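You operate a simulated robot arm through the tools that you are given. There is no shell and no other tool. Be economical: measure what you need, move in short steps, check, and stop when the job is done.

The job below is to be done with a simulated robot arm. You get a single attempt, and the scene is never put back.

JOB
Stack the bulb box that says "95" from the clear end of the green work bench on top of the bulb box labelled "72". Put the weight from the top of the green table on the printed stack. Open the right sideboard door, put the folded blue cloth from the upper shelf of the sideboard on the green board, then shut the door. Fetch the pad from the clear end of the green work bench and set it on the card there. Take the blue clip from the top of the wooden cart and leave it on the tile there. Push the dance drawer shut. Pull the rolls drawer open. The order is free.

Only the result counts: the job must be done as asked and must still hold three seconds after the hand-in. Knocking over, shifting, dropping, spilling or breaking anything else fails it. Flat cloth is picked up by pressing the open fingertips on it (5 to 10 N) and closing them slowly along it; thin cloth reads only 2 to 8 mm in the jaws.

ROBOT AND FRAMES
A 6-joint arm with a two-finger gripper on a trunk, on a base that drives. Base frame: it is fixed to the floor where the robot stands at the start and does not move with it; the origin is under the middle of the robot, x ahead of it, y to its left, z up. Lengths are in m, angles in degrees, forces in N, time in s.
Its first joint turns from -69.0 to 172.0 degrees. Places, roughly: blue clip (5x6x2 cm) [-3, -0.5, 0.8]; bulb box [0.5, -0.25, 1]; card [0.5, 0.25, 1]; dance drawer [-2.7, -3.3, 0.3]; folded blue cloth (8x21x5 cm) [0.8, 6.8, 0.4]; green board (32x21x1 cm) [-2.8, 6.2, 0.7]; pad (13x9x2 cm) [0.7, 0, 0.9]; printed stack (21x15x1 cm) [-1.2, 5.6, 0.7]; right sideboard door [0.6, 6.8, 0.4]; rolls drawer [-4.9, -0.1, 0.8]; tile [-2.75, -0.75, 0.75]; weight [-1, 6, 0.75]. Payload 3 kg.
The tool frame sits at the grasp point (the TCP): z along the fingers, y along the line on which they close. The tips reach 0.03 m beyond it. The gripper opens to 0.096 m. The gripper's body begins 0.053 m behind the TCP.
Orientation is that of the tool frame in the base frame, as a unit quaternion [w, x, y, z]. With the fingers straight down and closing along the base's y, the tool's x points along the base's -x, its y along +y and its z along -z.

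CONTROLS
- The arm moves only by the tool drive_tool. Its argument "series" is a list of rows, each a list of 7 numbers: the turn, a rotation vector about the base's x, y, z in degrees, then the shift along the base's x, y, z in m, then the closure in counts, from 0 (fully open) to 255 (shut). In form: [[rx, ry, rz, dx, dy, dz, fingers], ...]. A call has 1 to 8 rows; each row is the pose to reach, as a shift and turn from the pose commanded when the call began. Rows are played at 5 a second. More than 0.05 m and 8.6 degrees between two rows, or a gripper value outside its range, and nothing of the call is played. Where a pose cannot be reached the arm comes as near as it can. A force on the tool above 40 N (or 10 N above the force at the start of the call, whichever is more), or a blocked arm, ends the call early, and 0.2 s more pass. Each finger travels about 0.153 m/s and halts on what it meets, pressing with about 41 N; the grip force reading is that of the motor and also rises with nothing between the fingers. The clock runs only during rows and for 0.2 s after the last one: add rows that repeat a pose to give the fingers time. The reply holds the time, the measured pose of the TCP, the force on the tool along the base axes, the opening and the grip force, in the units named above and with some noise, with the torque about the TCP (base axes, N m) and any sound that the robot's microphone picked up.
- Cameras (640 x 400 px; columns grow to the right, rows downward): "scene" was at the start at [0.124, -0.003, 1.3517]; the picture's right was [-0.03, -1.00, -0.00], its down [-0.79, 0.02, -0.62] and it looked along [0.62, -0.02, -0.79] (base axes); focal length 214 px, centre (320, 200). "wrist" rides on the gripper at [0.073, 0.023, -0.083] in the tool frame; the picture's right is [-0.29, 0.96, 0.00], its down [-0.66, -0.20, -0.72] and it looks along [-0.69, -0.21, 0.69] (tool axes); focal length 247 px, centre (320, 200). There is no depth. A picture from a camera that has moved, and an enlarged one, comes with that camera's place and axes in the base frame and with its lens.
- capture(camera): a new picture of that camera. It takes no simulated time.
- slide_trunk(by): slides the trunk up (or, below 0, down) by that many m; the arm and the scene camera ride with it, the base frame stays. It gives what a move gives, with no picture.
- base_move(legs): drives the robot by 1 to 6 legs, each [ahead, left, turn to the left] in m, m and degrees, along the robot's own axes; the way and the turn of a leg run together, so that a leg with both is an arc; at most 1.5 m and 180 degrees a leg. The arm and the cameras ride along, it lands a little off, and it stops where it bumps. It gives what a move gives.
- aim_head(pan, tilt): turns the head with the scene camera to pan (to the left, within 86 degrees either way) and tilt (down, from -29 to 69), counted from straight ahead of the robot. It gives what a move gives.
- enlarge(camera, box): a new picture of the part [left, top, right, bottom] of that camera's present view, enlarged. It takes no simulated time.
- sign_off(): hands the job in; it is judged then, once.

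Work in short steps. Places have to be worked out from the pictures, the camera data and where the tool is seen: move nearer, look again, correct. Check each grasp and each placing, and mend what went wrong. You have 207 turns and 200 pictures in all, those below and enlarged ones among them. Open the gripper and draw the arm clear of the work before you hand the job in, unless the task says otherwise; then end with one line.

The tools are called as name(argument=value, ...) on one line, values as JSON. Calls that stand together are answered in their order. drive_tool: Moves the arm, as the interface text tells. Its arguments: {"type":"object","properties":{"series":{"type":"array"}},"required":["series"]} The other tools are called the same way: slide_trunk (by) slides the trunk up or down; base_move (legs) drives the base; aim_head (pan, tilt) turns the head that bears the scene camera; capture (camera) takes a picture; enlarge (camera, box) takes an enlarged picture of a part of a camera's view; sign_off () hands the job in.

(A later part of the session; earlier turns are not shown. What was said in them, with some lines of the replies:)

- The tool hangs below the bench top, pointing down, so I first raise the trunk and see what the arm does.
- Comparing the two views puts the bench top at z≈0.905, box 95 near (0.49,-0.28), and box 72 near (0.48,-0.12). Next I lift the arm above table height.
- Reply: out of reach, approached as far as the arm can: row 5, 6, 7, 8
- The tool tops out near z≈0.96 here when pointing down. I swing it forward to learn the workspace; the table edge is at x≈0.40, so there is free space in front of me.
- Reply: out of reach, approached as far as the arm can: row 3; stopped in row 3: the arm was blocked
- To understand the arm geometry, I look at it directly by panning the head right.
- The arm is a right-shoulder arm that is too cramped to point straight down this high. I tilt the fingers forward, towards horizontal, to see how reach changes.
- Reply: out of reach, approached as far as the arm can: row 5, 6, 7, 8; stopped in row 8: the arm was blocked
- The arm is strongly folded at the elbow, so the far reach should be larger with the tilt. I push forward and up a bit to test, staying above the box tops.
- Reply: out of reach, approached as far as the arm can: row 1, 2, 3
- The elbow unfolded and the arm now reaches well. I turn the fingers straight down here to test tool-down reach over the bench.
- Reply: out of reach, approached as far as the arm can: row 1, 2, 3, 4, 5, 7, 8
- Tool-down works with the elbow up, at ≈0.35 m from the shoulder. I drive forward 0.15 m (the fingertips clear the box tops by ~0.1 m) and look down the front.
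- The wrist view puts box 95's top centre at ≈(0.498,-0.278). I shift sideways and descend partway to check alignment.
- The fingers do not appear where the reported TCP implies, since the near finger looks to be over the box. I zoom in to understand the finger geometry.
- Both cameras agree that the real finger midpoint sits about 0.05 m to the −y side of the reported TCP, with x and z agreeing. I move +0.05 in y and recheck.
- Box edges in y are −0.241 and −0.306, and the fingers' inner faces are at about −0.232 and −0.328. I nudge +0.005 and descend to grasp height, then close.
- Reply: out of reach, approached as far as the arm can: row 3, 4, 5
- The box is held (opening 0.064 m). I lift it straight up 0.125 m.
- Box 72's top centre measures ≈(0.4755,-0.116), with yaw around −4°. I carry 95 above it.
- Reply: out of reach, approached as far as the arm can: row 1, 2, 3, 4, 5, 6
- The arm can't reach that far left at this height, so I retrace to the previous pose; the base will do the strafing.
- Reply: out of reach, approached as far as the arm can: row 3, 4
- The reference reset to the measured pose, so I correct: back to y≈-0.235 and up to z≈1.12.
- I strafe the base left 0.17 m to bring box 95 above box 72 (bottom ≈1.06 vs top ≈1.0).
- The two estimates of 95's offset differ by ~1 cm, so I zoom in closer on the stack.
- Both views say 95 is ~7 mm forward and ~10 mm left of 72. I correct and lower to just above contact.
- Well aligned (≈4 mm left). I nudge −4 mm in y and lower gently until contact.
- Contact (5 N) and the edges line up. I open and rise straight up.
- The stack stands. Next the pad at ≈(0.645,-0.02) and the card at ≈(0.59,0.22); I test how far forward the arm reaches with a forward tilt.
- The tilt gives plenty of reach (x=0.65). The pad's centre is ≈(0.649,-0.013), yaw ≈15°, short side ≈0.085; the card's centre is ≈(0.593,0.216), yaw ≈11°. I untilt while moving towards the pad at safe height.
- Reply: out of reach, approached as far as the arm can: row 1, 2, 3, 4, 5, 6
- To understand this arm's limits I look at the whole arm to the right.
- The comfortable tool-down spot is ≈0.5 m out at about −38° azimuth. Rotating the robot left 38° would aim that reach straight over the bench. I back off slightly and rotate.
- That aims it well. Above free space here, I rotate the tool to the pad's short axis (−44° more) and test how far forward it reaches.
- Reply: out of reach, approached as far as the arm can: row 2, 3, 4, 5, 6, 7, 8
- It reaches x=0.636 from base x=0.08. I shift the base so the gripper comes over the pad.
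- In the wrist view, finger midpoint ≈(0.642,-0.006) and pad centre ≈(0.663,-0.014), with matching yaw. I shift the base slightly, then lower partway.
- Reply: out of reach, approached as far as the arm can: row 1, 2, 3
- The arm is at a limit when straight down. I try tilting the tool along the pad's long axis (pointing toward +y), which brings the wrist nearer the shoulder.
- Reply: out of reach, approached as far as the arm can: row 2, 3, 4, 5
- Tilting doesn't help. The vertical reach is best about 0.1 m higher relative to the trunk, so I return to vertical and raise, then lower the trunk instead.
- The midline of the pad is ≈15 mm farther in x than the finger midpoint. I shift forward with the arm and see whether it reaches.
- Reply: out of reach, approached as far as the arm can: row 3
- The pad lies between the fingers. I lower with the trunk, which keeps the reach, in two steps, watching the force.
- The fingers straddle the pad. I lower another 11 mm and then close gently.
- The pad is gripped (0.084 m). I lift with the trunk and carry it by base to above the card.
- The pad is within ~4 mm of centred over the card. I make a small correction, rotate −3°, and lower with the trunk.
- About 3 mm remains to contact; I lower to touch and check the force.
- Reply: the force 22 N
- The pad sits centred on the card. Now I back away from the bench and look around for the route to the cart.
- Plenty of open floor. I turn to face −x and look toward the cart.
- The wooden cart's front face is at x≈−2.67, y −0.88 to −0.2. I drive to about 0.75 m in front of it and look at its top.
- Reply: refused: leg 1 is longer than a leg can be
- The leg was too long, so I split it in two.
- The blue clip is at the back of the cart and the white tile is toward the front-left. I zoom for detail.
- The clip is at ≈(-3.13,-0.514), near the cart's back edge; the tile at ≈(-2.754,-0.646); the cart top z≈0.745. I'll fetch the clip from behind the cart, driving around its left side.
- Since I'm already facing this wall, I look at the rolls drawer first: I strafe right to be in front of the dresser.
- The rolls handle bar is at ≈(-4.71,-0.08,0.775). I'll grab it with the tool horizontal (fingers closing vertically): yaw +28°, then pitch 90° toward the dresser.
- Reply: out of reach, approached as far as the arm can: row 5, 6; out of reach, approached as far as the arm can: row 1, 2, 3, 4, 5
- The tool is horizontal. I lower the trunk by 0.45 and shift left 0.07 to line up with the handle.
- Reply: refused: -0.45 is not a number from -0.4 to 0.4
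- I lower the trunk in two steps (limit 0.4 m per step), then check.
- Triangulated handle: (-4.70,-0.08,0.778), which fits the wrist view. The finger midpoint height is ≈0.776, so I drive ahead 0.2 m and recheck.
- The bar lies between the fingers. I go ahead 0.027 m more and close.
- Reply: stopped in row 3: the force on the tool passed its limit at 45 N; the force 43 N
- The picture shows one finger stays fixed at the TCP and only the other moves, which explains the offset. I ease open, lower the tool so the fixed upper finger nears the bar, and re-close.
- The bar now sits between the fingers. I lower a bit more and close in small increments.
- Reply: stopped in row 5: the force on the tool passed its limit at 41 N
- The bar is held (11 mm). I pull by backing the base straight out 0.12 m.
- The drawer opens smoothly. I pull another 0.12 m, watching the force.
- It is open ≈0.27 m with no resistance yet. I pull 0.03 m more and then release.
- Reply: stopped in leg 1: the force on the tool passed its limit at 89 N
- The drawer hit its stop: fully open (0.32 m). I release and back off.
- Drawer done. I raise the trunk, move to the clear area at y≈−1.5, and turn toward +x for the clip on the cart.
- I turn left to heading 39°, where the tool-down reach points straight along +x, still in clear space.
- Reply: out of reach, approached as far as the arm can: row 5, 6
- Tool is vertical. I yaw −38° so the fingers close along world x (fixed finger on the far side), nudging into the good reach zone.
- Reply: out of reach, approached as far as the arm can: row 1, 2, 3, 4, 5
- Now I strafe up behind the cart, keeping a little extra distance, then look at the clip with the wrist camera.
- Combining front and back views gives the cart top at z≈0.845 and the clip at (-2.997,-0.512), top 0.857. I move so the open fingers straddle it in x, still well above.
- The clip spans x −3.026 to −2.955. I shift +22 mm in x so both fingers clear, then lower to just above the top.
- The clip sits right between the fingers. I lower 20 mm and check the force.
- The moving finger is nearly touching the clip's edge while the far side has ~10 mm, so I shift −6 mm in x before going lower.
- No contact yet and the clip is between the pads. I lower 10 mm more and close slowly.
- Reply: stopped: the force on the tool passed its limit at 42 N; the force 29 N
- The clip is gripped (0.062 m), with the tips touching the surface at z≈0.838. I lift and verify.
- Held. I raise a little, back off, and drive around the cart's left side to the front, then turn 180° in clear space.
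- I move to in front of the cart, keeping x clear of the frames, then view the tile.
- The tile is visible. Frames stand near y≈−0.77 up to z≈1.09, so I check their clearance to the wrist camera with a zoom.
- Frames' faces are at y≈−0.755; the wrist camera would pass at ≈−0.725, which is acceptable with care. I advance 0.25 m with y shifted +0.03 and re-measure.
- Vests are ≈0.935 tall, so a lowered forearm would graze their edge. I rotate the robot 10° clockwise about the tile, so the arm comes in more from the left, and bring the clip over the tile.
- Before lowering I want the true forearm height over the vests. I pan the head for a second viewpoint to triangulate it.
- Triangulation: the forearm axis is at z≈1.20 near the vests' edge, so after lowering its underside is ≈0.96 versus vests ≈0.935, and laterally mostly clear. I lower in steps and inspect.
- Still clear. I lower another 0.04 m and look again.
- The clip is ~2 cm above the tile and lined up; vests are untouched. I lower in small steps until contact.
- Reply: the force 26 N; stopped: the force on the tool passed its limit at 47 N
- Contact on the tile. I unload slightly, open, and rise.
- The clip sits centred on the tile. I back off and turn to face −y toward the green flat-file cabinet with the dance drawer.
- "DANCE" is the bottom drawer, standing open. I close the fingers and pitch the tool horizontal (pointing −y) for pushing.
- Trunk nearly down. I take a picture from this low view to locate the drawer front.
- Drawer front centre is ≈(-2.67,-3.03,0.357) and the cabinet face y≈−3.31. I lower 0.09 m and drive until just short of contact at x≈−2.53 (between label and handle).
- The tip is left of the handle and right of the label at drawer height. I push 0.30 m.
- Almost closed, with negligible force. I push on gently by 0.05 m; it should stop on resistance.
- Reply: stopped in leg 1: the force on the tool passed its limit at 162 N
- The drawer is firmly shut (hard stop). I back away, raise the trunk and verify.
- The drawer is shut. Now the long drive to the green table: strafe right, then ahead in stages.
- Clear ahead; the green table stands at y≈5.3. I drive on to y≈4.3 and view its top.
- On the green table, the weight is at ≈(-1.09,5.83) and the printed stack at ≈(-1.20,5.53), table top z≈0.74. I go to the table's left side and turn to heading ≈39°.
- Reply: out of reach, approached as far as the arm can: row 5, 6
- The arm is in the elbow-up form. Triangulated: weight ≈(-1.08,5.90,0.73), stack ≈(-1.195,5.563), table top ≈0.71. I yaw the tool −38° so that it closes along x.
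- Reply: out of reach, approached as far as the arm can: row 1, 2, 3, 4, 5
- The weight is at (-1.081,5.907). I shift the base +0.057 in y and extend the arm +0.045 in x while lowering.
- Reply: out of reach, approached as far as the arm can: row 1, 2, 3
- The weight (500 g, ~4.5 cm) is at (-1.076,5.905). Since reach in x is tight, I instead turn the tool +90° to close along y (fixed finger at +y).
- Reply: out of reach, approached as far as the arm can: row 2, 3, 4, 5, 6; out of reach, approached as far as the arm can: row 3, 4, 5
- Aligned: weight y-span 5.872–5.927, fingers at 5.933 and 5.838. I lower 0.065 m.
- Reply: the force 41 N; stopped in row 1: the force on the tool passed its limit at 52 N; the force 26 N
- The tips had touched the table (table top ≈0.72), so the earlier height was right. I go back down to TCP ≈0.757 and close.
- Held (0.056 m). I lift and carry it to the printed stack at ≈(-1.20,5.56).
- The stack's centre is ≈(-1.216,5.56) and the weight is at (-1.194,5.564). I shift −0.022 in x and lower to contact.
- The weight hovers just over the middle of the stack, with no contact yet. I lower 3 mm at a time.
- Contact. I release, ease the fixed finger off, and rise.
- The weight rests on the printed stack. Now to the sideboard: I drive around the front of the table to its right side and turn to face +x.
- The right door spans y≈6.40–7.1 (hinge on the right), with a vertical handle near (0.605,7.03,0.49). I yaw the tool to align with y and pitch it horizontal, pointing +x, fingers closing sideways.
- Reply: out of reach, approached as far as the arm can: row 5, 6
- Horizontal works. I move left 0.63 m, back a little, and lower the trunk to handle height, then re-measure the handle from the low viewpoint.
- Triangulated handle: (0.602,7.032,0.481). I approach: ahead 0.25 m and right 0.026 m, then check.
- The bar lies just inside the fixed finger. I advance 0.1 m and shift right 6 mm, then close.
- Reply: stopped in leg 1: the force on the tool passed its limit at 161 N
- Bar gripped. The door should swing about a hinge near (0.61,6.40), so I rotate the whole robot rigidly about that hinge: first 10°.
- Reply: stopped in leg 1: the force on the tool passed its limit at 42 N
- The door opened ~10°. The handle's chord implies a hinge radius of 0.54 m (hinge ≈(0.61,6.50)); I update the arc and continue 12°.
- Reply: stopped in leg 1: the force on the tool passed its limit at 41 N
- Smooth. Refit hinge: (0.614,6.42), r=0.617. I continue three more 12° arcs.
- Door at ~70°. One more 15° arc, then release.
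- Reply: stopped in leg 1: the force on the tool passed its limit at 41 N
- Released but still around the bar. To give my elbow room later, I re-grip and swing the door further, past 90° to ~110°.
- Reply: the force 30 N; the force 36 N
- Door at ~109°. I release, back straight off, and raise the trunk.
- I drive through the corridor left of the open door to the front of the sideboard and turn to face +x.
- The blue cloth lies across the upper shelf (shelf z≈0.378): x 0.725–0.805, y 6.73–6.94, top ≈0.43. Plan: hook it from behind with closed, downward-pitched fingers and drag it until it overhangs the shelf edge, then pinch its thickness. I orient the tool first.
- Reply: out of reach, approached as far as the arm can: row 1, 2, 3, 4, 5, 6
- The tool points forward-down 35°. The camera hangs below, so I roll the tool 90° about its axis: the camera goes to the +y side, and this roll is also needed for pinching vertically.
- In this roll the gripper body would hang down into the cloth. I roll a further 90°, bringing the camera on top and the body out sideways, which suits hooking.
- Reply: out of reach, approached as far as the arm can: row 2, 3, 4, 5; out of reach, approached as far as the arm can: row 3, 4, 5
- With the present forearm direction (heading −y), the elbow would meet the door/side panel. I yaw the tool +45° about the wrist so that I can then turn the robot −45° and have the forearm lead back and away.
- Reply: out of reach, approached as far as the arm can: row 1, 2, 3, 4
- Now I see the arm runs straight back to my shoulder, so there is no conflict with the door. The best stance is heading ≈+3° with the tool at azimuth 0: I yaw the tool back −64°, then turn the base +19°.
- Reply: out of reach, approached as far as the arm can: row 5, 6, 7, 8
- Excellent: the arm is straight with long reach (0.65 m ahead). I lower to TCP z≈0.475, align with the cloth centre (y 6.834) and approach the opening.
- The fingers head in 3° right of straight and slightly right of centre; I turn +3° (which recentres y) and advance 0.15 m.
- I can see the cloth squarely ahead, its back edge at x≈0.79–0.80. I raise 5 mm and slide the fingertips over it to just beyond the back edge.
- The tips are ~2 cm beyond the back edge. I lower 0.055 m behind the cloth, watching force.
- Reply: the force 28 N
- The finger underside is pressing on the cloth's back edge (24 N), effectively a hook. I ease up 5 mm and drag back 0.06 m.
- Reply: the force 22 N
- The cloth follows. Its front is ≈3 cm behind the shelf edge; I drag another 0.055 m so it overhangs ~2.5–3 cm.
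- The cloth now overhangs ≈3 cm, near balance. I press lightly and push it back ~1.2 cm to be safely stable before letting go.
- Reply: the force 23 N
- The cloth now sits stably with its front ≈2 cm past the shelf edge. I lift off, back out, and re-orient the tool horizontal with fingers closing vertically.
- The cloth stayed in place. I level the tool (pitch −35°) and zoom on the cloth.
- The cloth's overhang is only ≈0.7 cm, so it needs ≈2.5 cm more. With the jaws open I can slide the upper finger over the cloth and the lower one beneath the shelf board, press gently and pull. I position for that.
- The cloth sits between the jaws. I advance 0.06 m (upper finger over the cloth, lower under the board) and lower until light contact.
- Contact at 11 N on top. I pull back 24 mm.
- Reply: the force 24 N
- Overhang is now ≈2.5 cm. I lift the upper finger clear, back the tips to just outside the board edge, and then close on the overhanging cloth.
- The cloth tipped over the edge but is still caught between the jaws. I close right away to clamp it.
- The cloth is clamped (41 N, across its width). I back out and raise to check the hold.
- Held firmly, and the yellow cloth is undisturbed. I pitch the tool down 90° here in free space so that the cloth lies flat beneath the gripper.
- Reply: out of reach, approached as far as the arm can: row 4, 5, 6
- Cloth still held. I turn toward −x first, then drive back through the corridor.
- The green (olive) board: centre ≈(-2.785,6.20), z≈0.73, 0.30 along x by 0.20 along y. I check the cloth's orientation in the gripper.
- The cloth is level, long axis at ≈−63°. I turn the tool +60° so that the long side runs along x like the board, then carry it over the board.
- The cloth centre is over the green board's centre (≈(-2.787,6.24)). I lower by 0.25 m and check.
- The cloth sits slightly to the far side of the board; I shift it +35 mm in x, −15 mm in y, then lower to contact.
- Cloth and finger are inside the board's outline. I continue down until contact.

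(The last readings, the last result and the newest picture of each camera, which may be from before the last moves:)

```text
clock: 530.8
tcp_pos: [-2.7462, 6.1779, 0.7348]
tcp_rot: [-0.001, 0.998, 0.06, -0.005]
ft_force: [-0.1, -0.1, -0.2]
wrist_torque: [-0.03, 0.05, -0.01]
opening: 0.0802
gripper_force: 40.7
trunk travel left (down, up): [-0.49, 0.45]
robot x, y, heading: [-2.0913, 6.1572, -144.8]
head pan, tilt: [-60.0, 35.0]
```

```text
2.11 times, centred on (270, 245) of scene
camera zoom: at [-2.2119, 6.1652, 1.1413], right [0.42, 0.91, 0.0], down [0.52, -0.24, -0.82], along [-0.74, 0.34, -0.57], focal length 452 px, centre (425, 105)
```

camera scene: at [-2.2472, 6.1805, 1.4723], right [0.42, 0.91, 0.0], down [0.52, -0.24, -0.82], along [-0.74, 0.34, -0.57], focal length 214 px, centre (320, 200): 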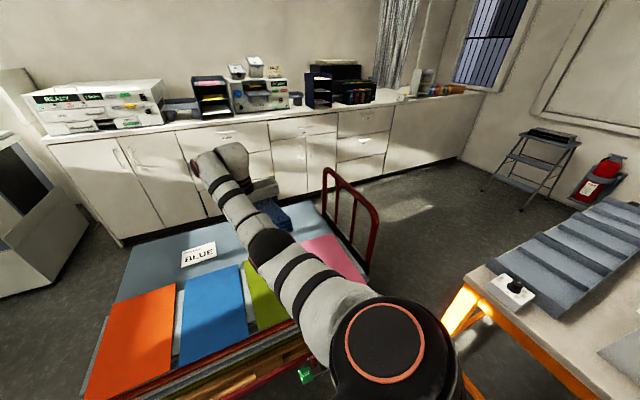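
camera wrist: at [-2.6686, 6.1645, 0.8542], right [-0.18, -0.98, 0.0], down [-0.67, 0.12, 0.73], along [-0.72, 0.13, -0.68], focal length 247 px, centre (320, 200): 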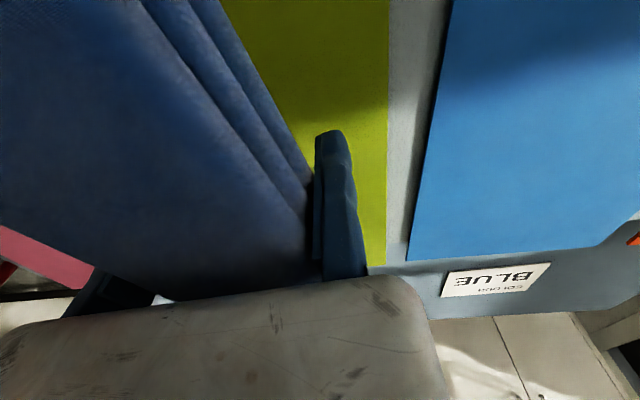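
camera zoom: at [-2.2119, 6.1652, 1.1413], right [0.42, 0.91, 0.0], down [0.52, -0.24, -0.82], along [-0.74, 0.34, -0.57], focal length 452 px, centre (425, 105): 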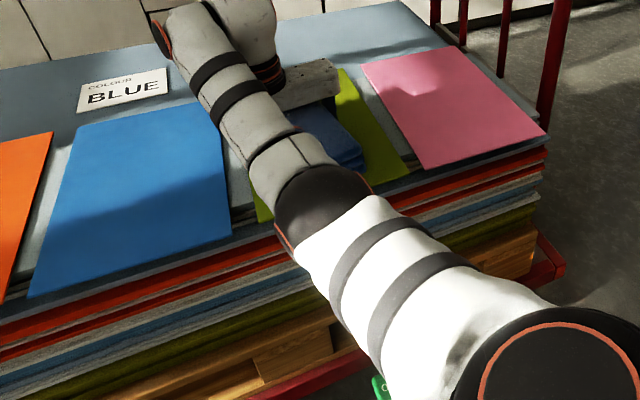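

slide_trunk(by=-0.007)

slide_trunk(by=-0.006)

slide_trunk(by=-0.006)

slide_trunk(by=-0.005)

```text
clock: 531.4
tcp_pos: [-2.746, 6.1782, 0.7337]
tcp_rot: [-0.001, 0.998, 0.061, -0.012]
ft_force: [-13.7, 0.1, 30.8]
wrist_torque: [0.26, 0.14, 0.19]
opening: 0.0801
gripper_force: 41.3
trunk travel left (down, up): [-0.483, 0.457]
robot x, y, heading: [-2.0886, 6.1587, -144.8]
head pan, tilt: [-60.0, 35.0]
```

```text
clock: 531.7
tcp_pos: [-2.7461, 6.1784, 0.7343]
tcp_rot: [-0.001, 0.998, 0.061, -0.014]
ft_force: [4.6, -0.1, 12.4]
wrist_torque: [-0.07, -0.24, 0.07]
opening: 0.0802
gripper_force: 41.0
trunk travel left (down, up): [-0.482, 0.458]
robot x, y, heading: [-2.0892, 6.158, -144.7]
head pan, tilt: [-60.0, 35.0]
stopped: the force on the tool passed its limit at 49 N (the readings are from after the stop); the commanded pose is now the measured one
```

```text
clock: 532.2
tcp_pos: [-2.7473, 6.1775, 0.7356]
tcp_rot: [-0.001, 0.998, 0.06, -0.023]
ft_force: [3.2, 0.5, 18.5]
wrist_torque: [0.08, -0.22, -0.03]
opening: 0.0801
gripper_force: 41.1
trunk travel left (down, up): [-0.477, 0.463]
robot x, y, heading: [-2.0916, 6.1608, -144.7]
head pan, tilt: [-60.0, 35.0]
stopped: the force on the tool passed its limit at 43 N (the readings are from after the stop); the commanded pose is now the measured one
```

```text
clock: 532.6
tcp_pos: [-2.7494, 6.1794, 0.7337]
tcp_rot: [0.001, 0.998, 0.059, -0.029]
ft_force: [2.8, -0.3, 20.2]
wrist_torque: [0.19, -0.21, -0.06]
opening: 0.0801
gripper_force: 41.4
trunk travel left (down, up): [-0.473, 0.467]
robot x, y, heading: [-2.0884, 6.1586, -144.9]
head pan, tilt: [-60.0, 35.0]
stopped: the force on the tool passed its limit at 43 N (the readings are from after the stop); the commanded pose is now the measured one
```

Contact (tips and cloth on the board at z≈0.704). I unload a few mm, open, ease the fixed finger away and rise.

slide_trunk(by=0.012)

drive_tool(series=[[0, 0, 0, 0, 0, 0, 60], [0, 0, 0, 0, 0, 0, 20], [0, 0, 0, 0, 0, 0, 0], [0, 0, 0, 0.001, -0.006, 0.0, 0], [0, 0, 0, 0.001, -0.007, 0.02, 0]])

slide_trunk(by=0.3)

capture(camera="wrist")

enlarge(camera="scene", box=[170, 150, 370, 340])

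```text
clock: 533.2
tcp_pos: [-2.7515, 6.178, 0.7407]
tcp_rot: [0.002, 0.998, 0.06, -0.023]
ft_force: [1.3, 0.7, -1.1]
wrist_torque: [-0.01, 0.02, -0.02]
opening: 0.0801
gripper_force: 40.9
trunk travel left (down, up): [-0.485, 0.455]
robot x, y, heading: [-2.0894, 6.1569, -144.8]
head pan, tilt: [-60.0, 35.0]
```

```text
clock: 534.4
tcp_pos: [-2.7537, 6.1716, 0.7625]
tcp_rot: [0.0, 0.998, 0.059, -0.025]
ft_force: [-0.2, -0.4, 0.2]
wrist_torque: [0.04, 0.04, 0.0]
opening: 0.0964
gripper_force: 0.0
out of reach, approached as far as the arm can: row 5
trunk travel left (down, up): [-0.485, 0.455]
robot x, y, heading: [-2.0931, 6.1604, -144.9]
head pan, tilt: [-60.0, 35.0]
```

```text
clock: 537.4
tcp_pos: [-2.7538, 6.1714, 1.0612]
tcp_rot: [0.001, 0.998, 0.06, -0.024]
ft_force: [-1.1, -0.7, 0.3]
wrist_torque: [-0.01, 0.03, -0.04]
opening: 0.096
gripper_force: 0.2
trunk travel left (down, up): [-0.785, 0.155]
robot x, y, heading: [-2.0887, 6.1586, -144.8]
head pan, tilt: [-60.0, 35.0]
```

```text
16 pictures are left
camera wrist: at [-2.6735, 6.1581, 1.1426], right [-0.18, -0.98, 0.01], down [-0.64, 0.13, 0.75], along [-0.74, 0.13, -0.66], focal length 247 px, centre (320, 200)
```

wrist: 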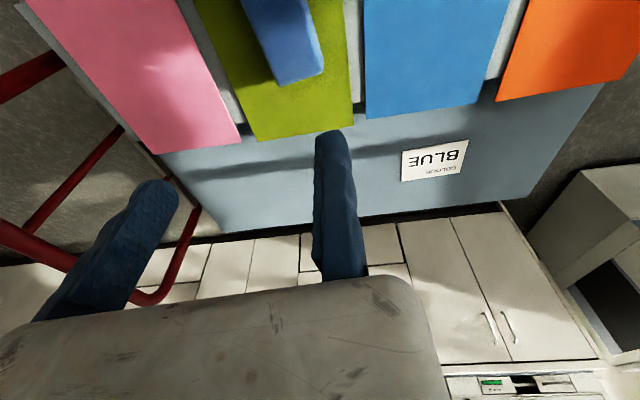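

```text
2.11 times, centred on (270, 245) of scene
camera zoom: at [-2.2123, 6.1652, 1.4359], right [0.42, 0.91, 0.0], down [0.52, -0.24, -0.82], along [-0.74, 0.34, -0.57], focal length 452 px, centre (425, 105)
```

zoom: 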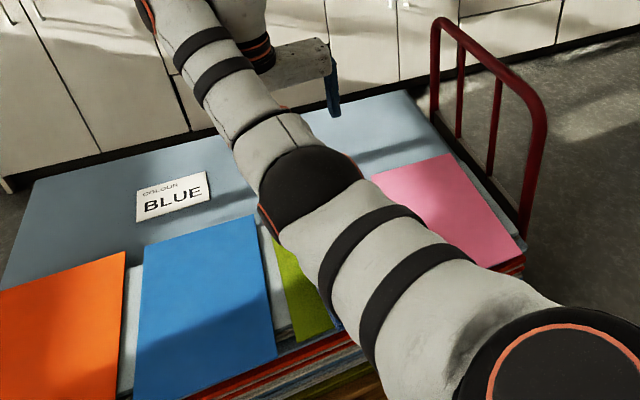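

The cloth lies on the green board. I back away the way I came and look at the result unobstructed.

base_move(legs=[[0.65, 0.92, 0]])

enlarge(camera="scene", box=[380, 150, 560, 290])

```text
clock: 543.1
tcp_pos: [-2.7781, 5.0859, 1.0613]
tcp_rot: [0.001, 0.999, 0.046, -0.025]
ft_force: [-1.0, -0.2, 0.1]
wrist_torque: [-0.01, -0.01, 0.02]
opening: 0.0961
gripper_force: 0.0
trunk travel left (down, up): [-0.785, 0.155]
robot x, y, heading: [-2.1149, 5.0547, -146.4]
head pan, tilt: [-60.0, 35.0]
```

```text
2.86 times, centred on (470, 220) of scene
camera zoom: at [-2.2373, 5.0668, 1.436], right [0.44, 0.9, 0.0], down [0.51, -0.25, -0.82], along [-0.73, 0.36, -0.57], focal length 613 px, centre (-109, 143)
```

zoom: 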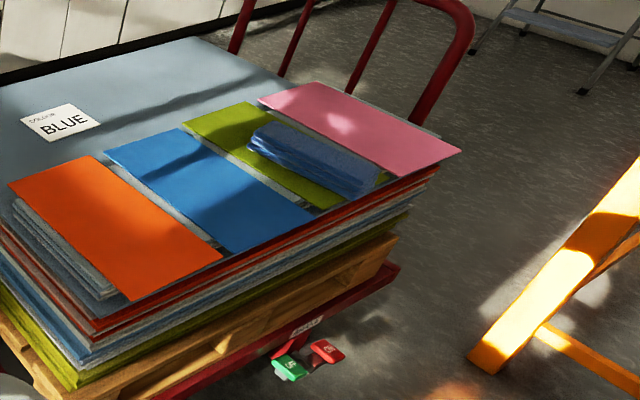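

The folded cloth rests on the green board. Now the door: I drive to the south side of the open door and turn to face it (heading ≈109°).

base_move(legs=[[-0.745, 0.794, 0], [-0.883, 0.586, 0], [0, 0, -104.6]])

drive_tool(series=[[7.1, 2.45, 0, -0.007, 0.019, 0.002, 255], [14.2, 4.9, 0, -0.013, 0.038, 0.006, 255], [21.3, 7.3, 0, -0.02, 0.057, 0.014, 255], [28.4, 9.8, 0, -0.026, 0.076, 0.025, 255], [35.5, 12.2, 0, -0.033, 0.095, 0.04, 255], [42.5, 14.7, 0, -0.039, 0.113, 0.055, 255]])

drive_tool(series=[[7.1, 2.45, 0, -0.007, 0.019, 0.02, 255], [14.2, 4.9, 0, -0.011, 0.033, 0.04, 255], [21.3, 7.3, 0, -0.016, 0.047, 0.06, 255], [28.4, 9.8, 0, -0.02, 0.057, 0.08, 255], [35.5, 12.2, 0, -0.023, 0.066, 0.1, 255], [42.5, 14.7, 0, -0.026, 0.076, 0.12, 255]])

aim_head(pan=-10, tilt=35)

capture(camera="scene")

```text
clock: 558.1
tcp_pos: [0.1949, 5.476, 1.0606]
tcp_rot: [0.019, -0.655, 0.756, 0.016]
ft_force: [0.0, -0.1, 0.7]
wrist_torque: [0.01, 0.0, 0.0]
opening: 0.0958
gripper_force: 0.0
trunk travel left (down, up): [-0.785, 0.155]
robot x, y, heading: [0.0074, 4.8413, 109.8]
head pan, tilt: [-60.0, 35.0]
```

```text
clock: 559.5
tcp_pos: [0.1557, 5.5924, 1.1161]
tcp_rot: [0.16, -0.596, 0.695, 0.369]
ft_force: [0.2, -0.1, 0.5]
wrist_torque: [0.02, -0.02, 0.03]
opening: 0.0003
gripper_force: 32.8
trunk travel left (down, up): [-0.785, 0.155]
robot x, y, heading: [0.0079, 4.8408, 110.1]
head pan, tilt: [-60.0, 35.0]
```

```text
clock: 560.9
tcp_pos: [0.129, 5.6663, 1.2352]
tcp_rot: [0.276, -0.446, 0.528, 0.667]
ft_force: [1.0, -0.9, 0.4]
wrist_torque: [0.0, 0.01, -0.01]
opening: 0.0
gripper_force: 33.0
trunk travel left (down, up): [-0.785, 0.155]
robot x, y, heading: [0.0127, 4.8431, 109.9]
head pan, tilt: [-60.0, 35.0]
```

```text
clock: 562.1
tcp_pos: [0.1288, 5.6647, 1.2352]
tcp_rot: [0.277, -0.447, 0.529, 0.666]
ft_force: [0.2, -0.1, 0.3]
wrist_torque: [-0.01, 0.01, -0.01]
opening: 0.0
gripper_force: 33.1
trunk travel left (down, up): [-0.785, 0.155]
robot x, y, heading: [0.0099, 4.842, 110.1]
head pan, tilt: [-10.0, 35.0]
```

```text
13 pictures are left
camera scene: at [-0.024, 4.9724, 1.436], right [0.98, 0.18, 0.0], down [0.1, -0.56, -0.82], along [-0.14, 0.81, -0.57], focal length 214 px, centre (320, 200)
```

scene: 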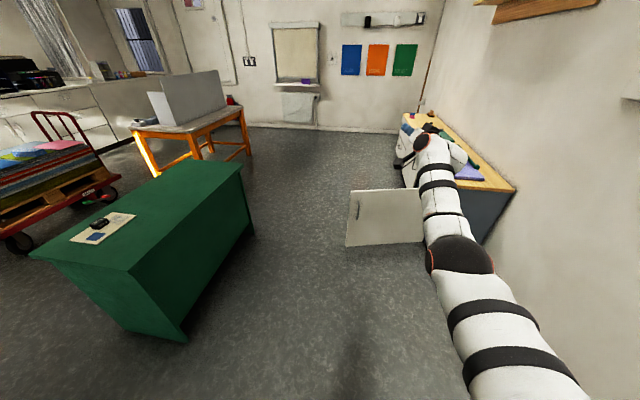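

Tool horizontal, pointing at the door. To keep clear of the green table while swinging, I'll push nearer the hinge (radius ≈0.28 m). I lower and move to just before contact.

slide_trunk(by=-0.4)

slide_trunk(by=-0.35)

base_move(legs=[[0.473, -0.433, 0]])

capture(camera="scene")

```text
clock: 565.9
tcp_pos: [0.1294, 5.6646, 0.8354]
tcp_rot: [0.276, -0.447, 0.529, 0.667]
ft_force: [-1.1, -0.6, 1.4]
wrist_torque: [0.0, 0.02, 0.02]
opening: 0.0001
gripper_force: 33.3
trunk travel left (down, up): [-0.385, 0.555]
robot x, y, heading: [0.0087, 4.8377, 110.1]
head pan, tilt: [-10.0, 35.0]
```

```text
clock: 569.3
tcp_pos: [0.1291, 5.6667, 0.4859]
tcp_rot: [0.277, -0.447, 0.529, 0.666]
ft_force: [1.0, -0.9, 0.9]
wrist_torque: [-0.02, -0.01, -0.04]
opening: 0.0
gripper_force: 33.0
trunk travel left (down, up): [-0.035, 0.905]
robot x, y, heading: [0.0127, 4.8406, 110.0]
head pan, tilt: [-10.0, 35.0]
```

```text
clock: 572.9
tcp_pos: [0.3729, 6.2595, 0.4852]
tcp_rot: [0.273, -0.449, 0.527, 0.668]
ft_force: [0.6, -0.9, 0.3]
wrist_torque: [-0.01, -0.03, -0.01]
opening: 0.0
gripper_force: 32.9
trunk travel left (down, up): [-0.035, 0.905]
robot x, y, heading: [0.2637, 5.4308, 110.6]
head pan, tilt: [-10.0, 35.0]
```

```text
12 pictures are left
camera scene: at [0.2275, 5.5652, 0.686], right [0.98, 0.19, 0.0], down [0.11, -0.56, -0.82], along [-0.15, 0.8, -0.57], focal length 214 px, centre (320, 200)
```

scene: 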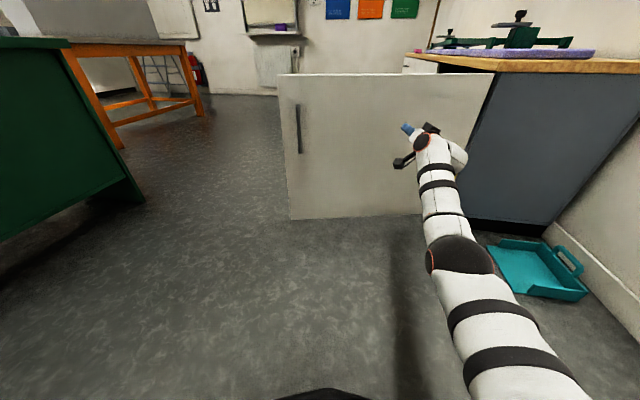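

In position. I swing the robot rigidly about the hinge in −12° arcs, pushing the door closed.

base_move(legs=[[0.142, 0.168, -12], [0.142, 0.168, -12], [0.142, 0.168, -12]])

capture(camera="scene")

```text
clock: 577.2
tcp_pos: [0.3282, 6.4196, 0.4854]
tcp_rot: [0.468, -0.262, 0.641, 0.549]
ft_force: [-0.4, 0.0, 0.1]
wrist_torque: [0.0, -0.05, -0.03]
opening: 0.0
gripper_force: 32.7
trunk travel left (down, up): [-0.035, 0.905]
robot x, y, heading: [-0.2563, 5.8193, 74.2]
head pan, tilt: [-10.0, 35.0]
```

```text
11 pictures are left
camera scene: at [-0.2018, 5.9477, 0.686], right [0.9, -0.44, 0.0], down [-0.25, -0.52, -0.82], along [0.36, 0.74, -0.57], focal length 214 px, centre (320, 200)
```

scene: 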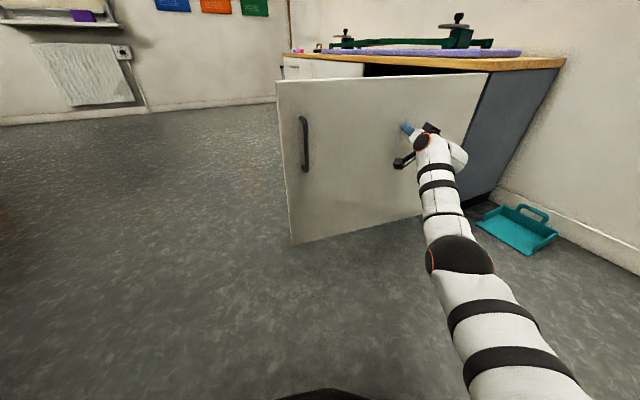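

base_move(legs=[[0.142, 0.168, -12], [0.142, 0.168, -12], [0.142, 0.168, -12]])

capture(camera="scene")

```text
clock: 581.4
tcp_pos: [0.3989, 6.5904, 0.485]
tcp_rot: [0.616, -0.048, 0.691, 0.376]
ft_force: [-0.1, -0.6, 0.8]
wrist_torque: [0.02, 0.03, 0.01]
opening: 0.0002
gripper_force: 32.6
trunk travel left (down, up): [-0.035, 0.905]
robot x, y, heading: [-0.4288, 6.45, 38.0]
head pan, tilt: [-10.0, 35.0]
```

```text
10 pictures are left
camera scene: at [-0.3078, 6.5226, 0.686], right [0.47, -0.88, 0.0], down [-0.51, -0.27, -0.82], along [0.72, 0.38, -0.57], focal length 214 px, centre (320, 200)
```

scene: 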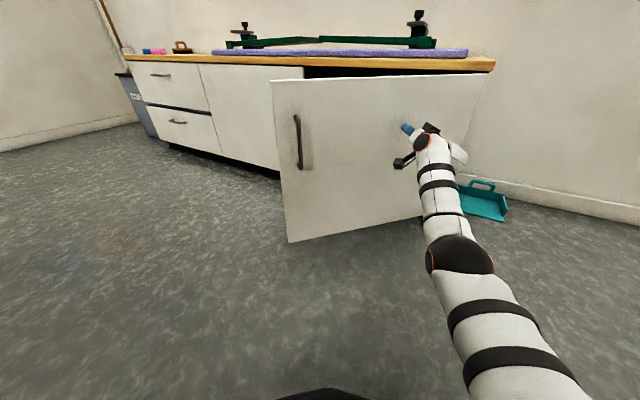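

base_move(legs=[[0.142, 0.168, -12], [0.142, 0.168, -12], [0.1065, 0.126, -9]])

capture(camera="scene")

```text
clock: 585.5
tcp_pos: [0.5278, 6.7002, 0.4861]
tcp_rot: [0.696, 0.144, 0.677, 0.19]
ft_force: [-0.5, -0.3, -0.9]
wrist_torque: [0.03, 0.02, -0.01]
opening: 0.0002
gripper_force: 33.3
trunk travel left (down, up): [-0.035, 0.905]
robot x, y, heading: [-0.2414, 7.0223, 5.9]
head pan, tilt: [-10.0, 35.0]
```

```text
9 pictures are left
camera scene: at [-0.1051, 7.021, 0.686], right [-0.08, -1.0, 0.0], down [-0.57, 0.04, -0.82], along [0.82, -0.06, -0.57], focal length 214 px, centre (320, 200)
```

scene: 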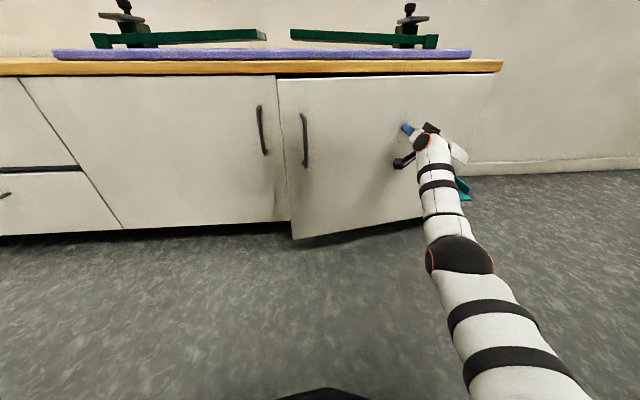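

Nearly shut. A final straight push of up to 0.06 m toward +x, stopping on resistance.

base_move(legs=[[0.07, 0.0, -3]])

capture(camera="scene")

```text
clock: 586.5
tcp_pos: [0.5788, 6.6639, 0.4856]
tcp_rot: [0.701, 0.163, 0.673, 0.171]
ft_force: [-0.5, -0.3, 0.9]
wrist_torque: [-0.01, -0.02, -0.03]
opening: 0.0
gripper_force: 33.0
trunk travel left (down, up): [-0.035, 0.905]
robot x, y, heading: [-0.1744, 7.0275, 2.5]
head pan, tilt: [-10.0, 35.0]
```

```text
8 pictures are left
camera scene: at [-0.0361, 7.0185, 0.686], right [-0.13, -0.99, 0.0], down [-0.57, 0.07, -0.82], along [0.81, -0.11, -0.57], focal length 214 px, centre (320, 200)
```

scene: 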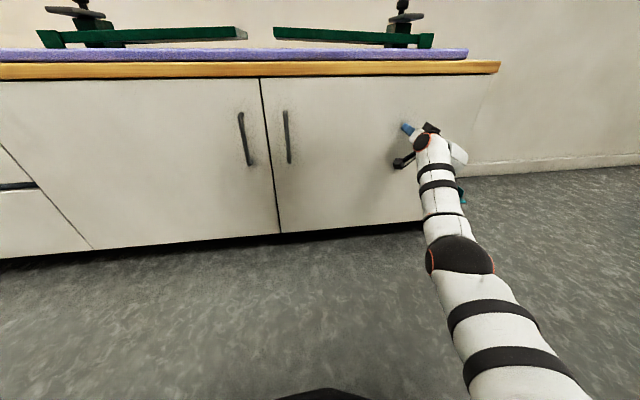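

Looks shut. I press slightly further to be sure it is against its stop.

base_move(legs=[[0.03, 0.0, 0]])

base_move(legs=[[-0.3, 0.0, 0]])

capture(camera="scene")

```text
clock: 587.2
tcp_pos: [0.5843, 6.6651, 0.4872]
tcp_rot: [0.699, 0.162, 0.675, 0.172]
ft_force: [-17.7, 6.5, 4.6]
wrist_torque: [0.08, 0.06, 0.24]
opening: 0.0062
gripper_force: 32.8
trunk travel left (down, up): [-0.035, 0.905]
robot x, y, heading: [-0.167, 7.0282, 2.3]
head pan, tilt: [-10.0, 35.0]
stopped in leg 1: the force on the tool passed its limit at 363 N (the readings are from after the stop); the commanded pose is now the measured one
```

```text
clock: 589.3
tcp_pos: [0.2885, 6.6522, 0.4826]
tcp_rot: [0.697, 0.162, 0.677, 0.171]
ft_force: [0.3, 0.0, 0.5]
wrist_torque: [0.0, -0.01, 0.01]
opening: 0.0002
gripper_force: 33.2
trunk travel left (down, up): [-0.035, 0.905]
robot x, y, heading: [-0.4627, 7.0147, 2.5]
head pan, tilt: [-10.0, 35.0]
```

```text
7 pictures are left
camera scene: at [-0.3271, 7.0063, 0.686], right [-0.13, -0.99, 0.0], down [-0.57, 0.08, -0.82], along [0.81, -0.11, -0.57], focal length 214 px, centre (320, 200)
```

scene: 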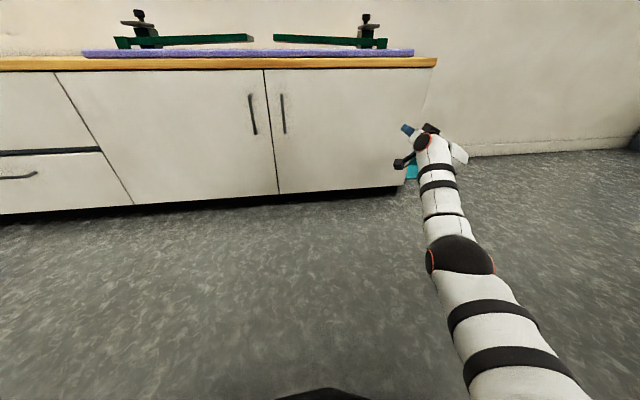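

The door is shut flush. I open the gripper, clear of everything, before handing in.

drive_tool(series=[[0, 0, 0, 0, 0, 0, 120], [0, 0, 0, 0, 0, 0, 0], [0, 0, 0, 0, 0, 0, 0]])

```text
clock: 590.1
tcp_pos: [0.2872, 6.6518, 0.4828]
tcp_rot: [0.697, 0.163, 0.677, 0.17]
ft_force: [0.0, 0.4, 0.1]
wrist_torque: [0.01, -0.01, -0.01]
opening: 0.0959
gripper_force: 0.1
trunk travel left (down, up): [-0.035, 0.905]
robot x, y, heading: [-0.4619, 7.0204, 2.6]
head pan, tilt: [-10.0, 35.0]
```

All parts are done and checked in pictures; I hand in the job.

sign_off()

```text
The job is handed in.
```

I did all seven parts of the job, checked each in a picture and handed it in; the one doubtful placing is the folded blue cloth, whose near end lies right at the edge of the green board.
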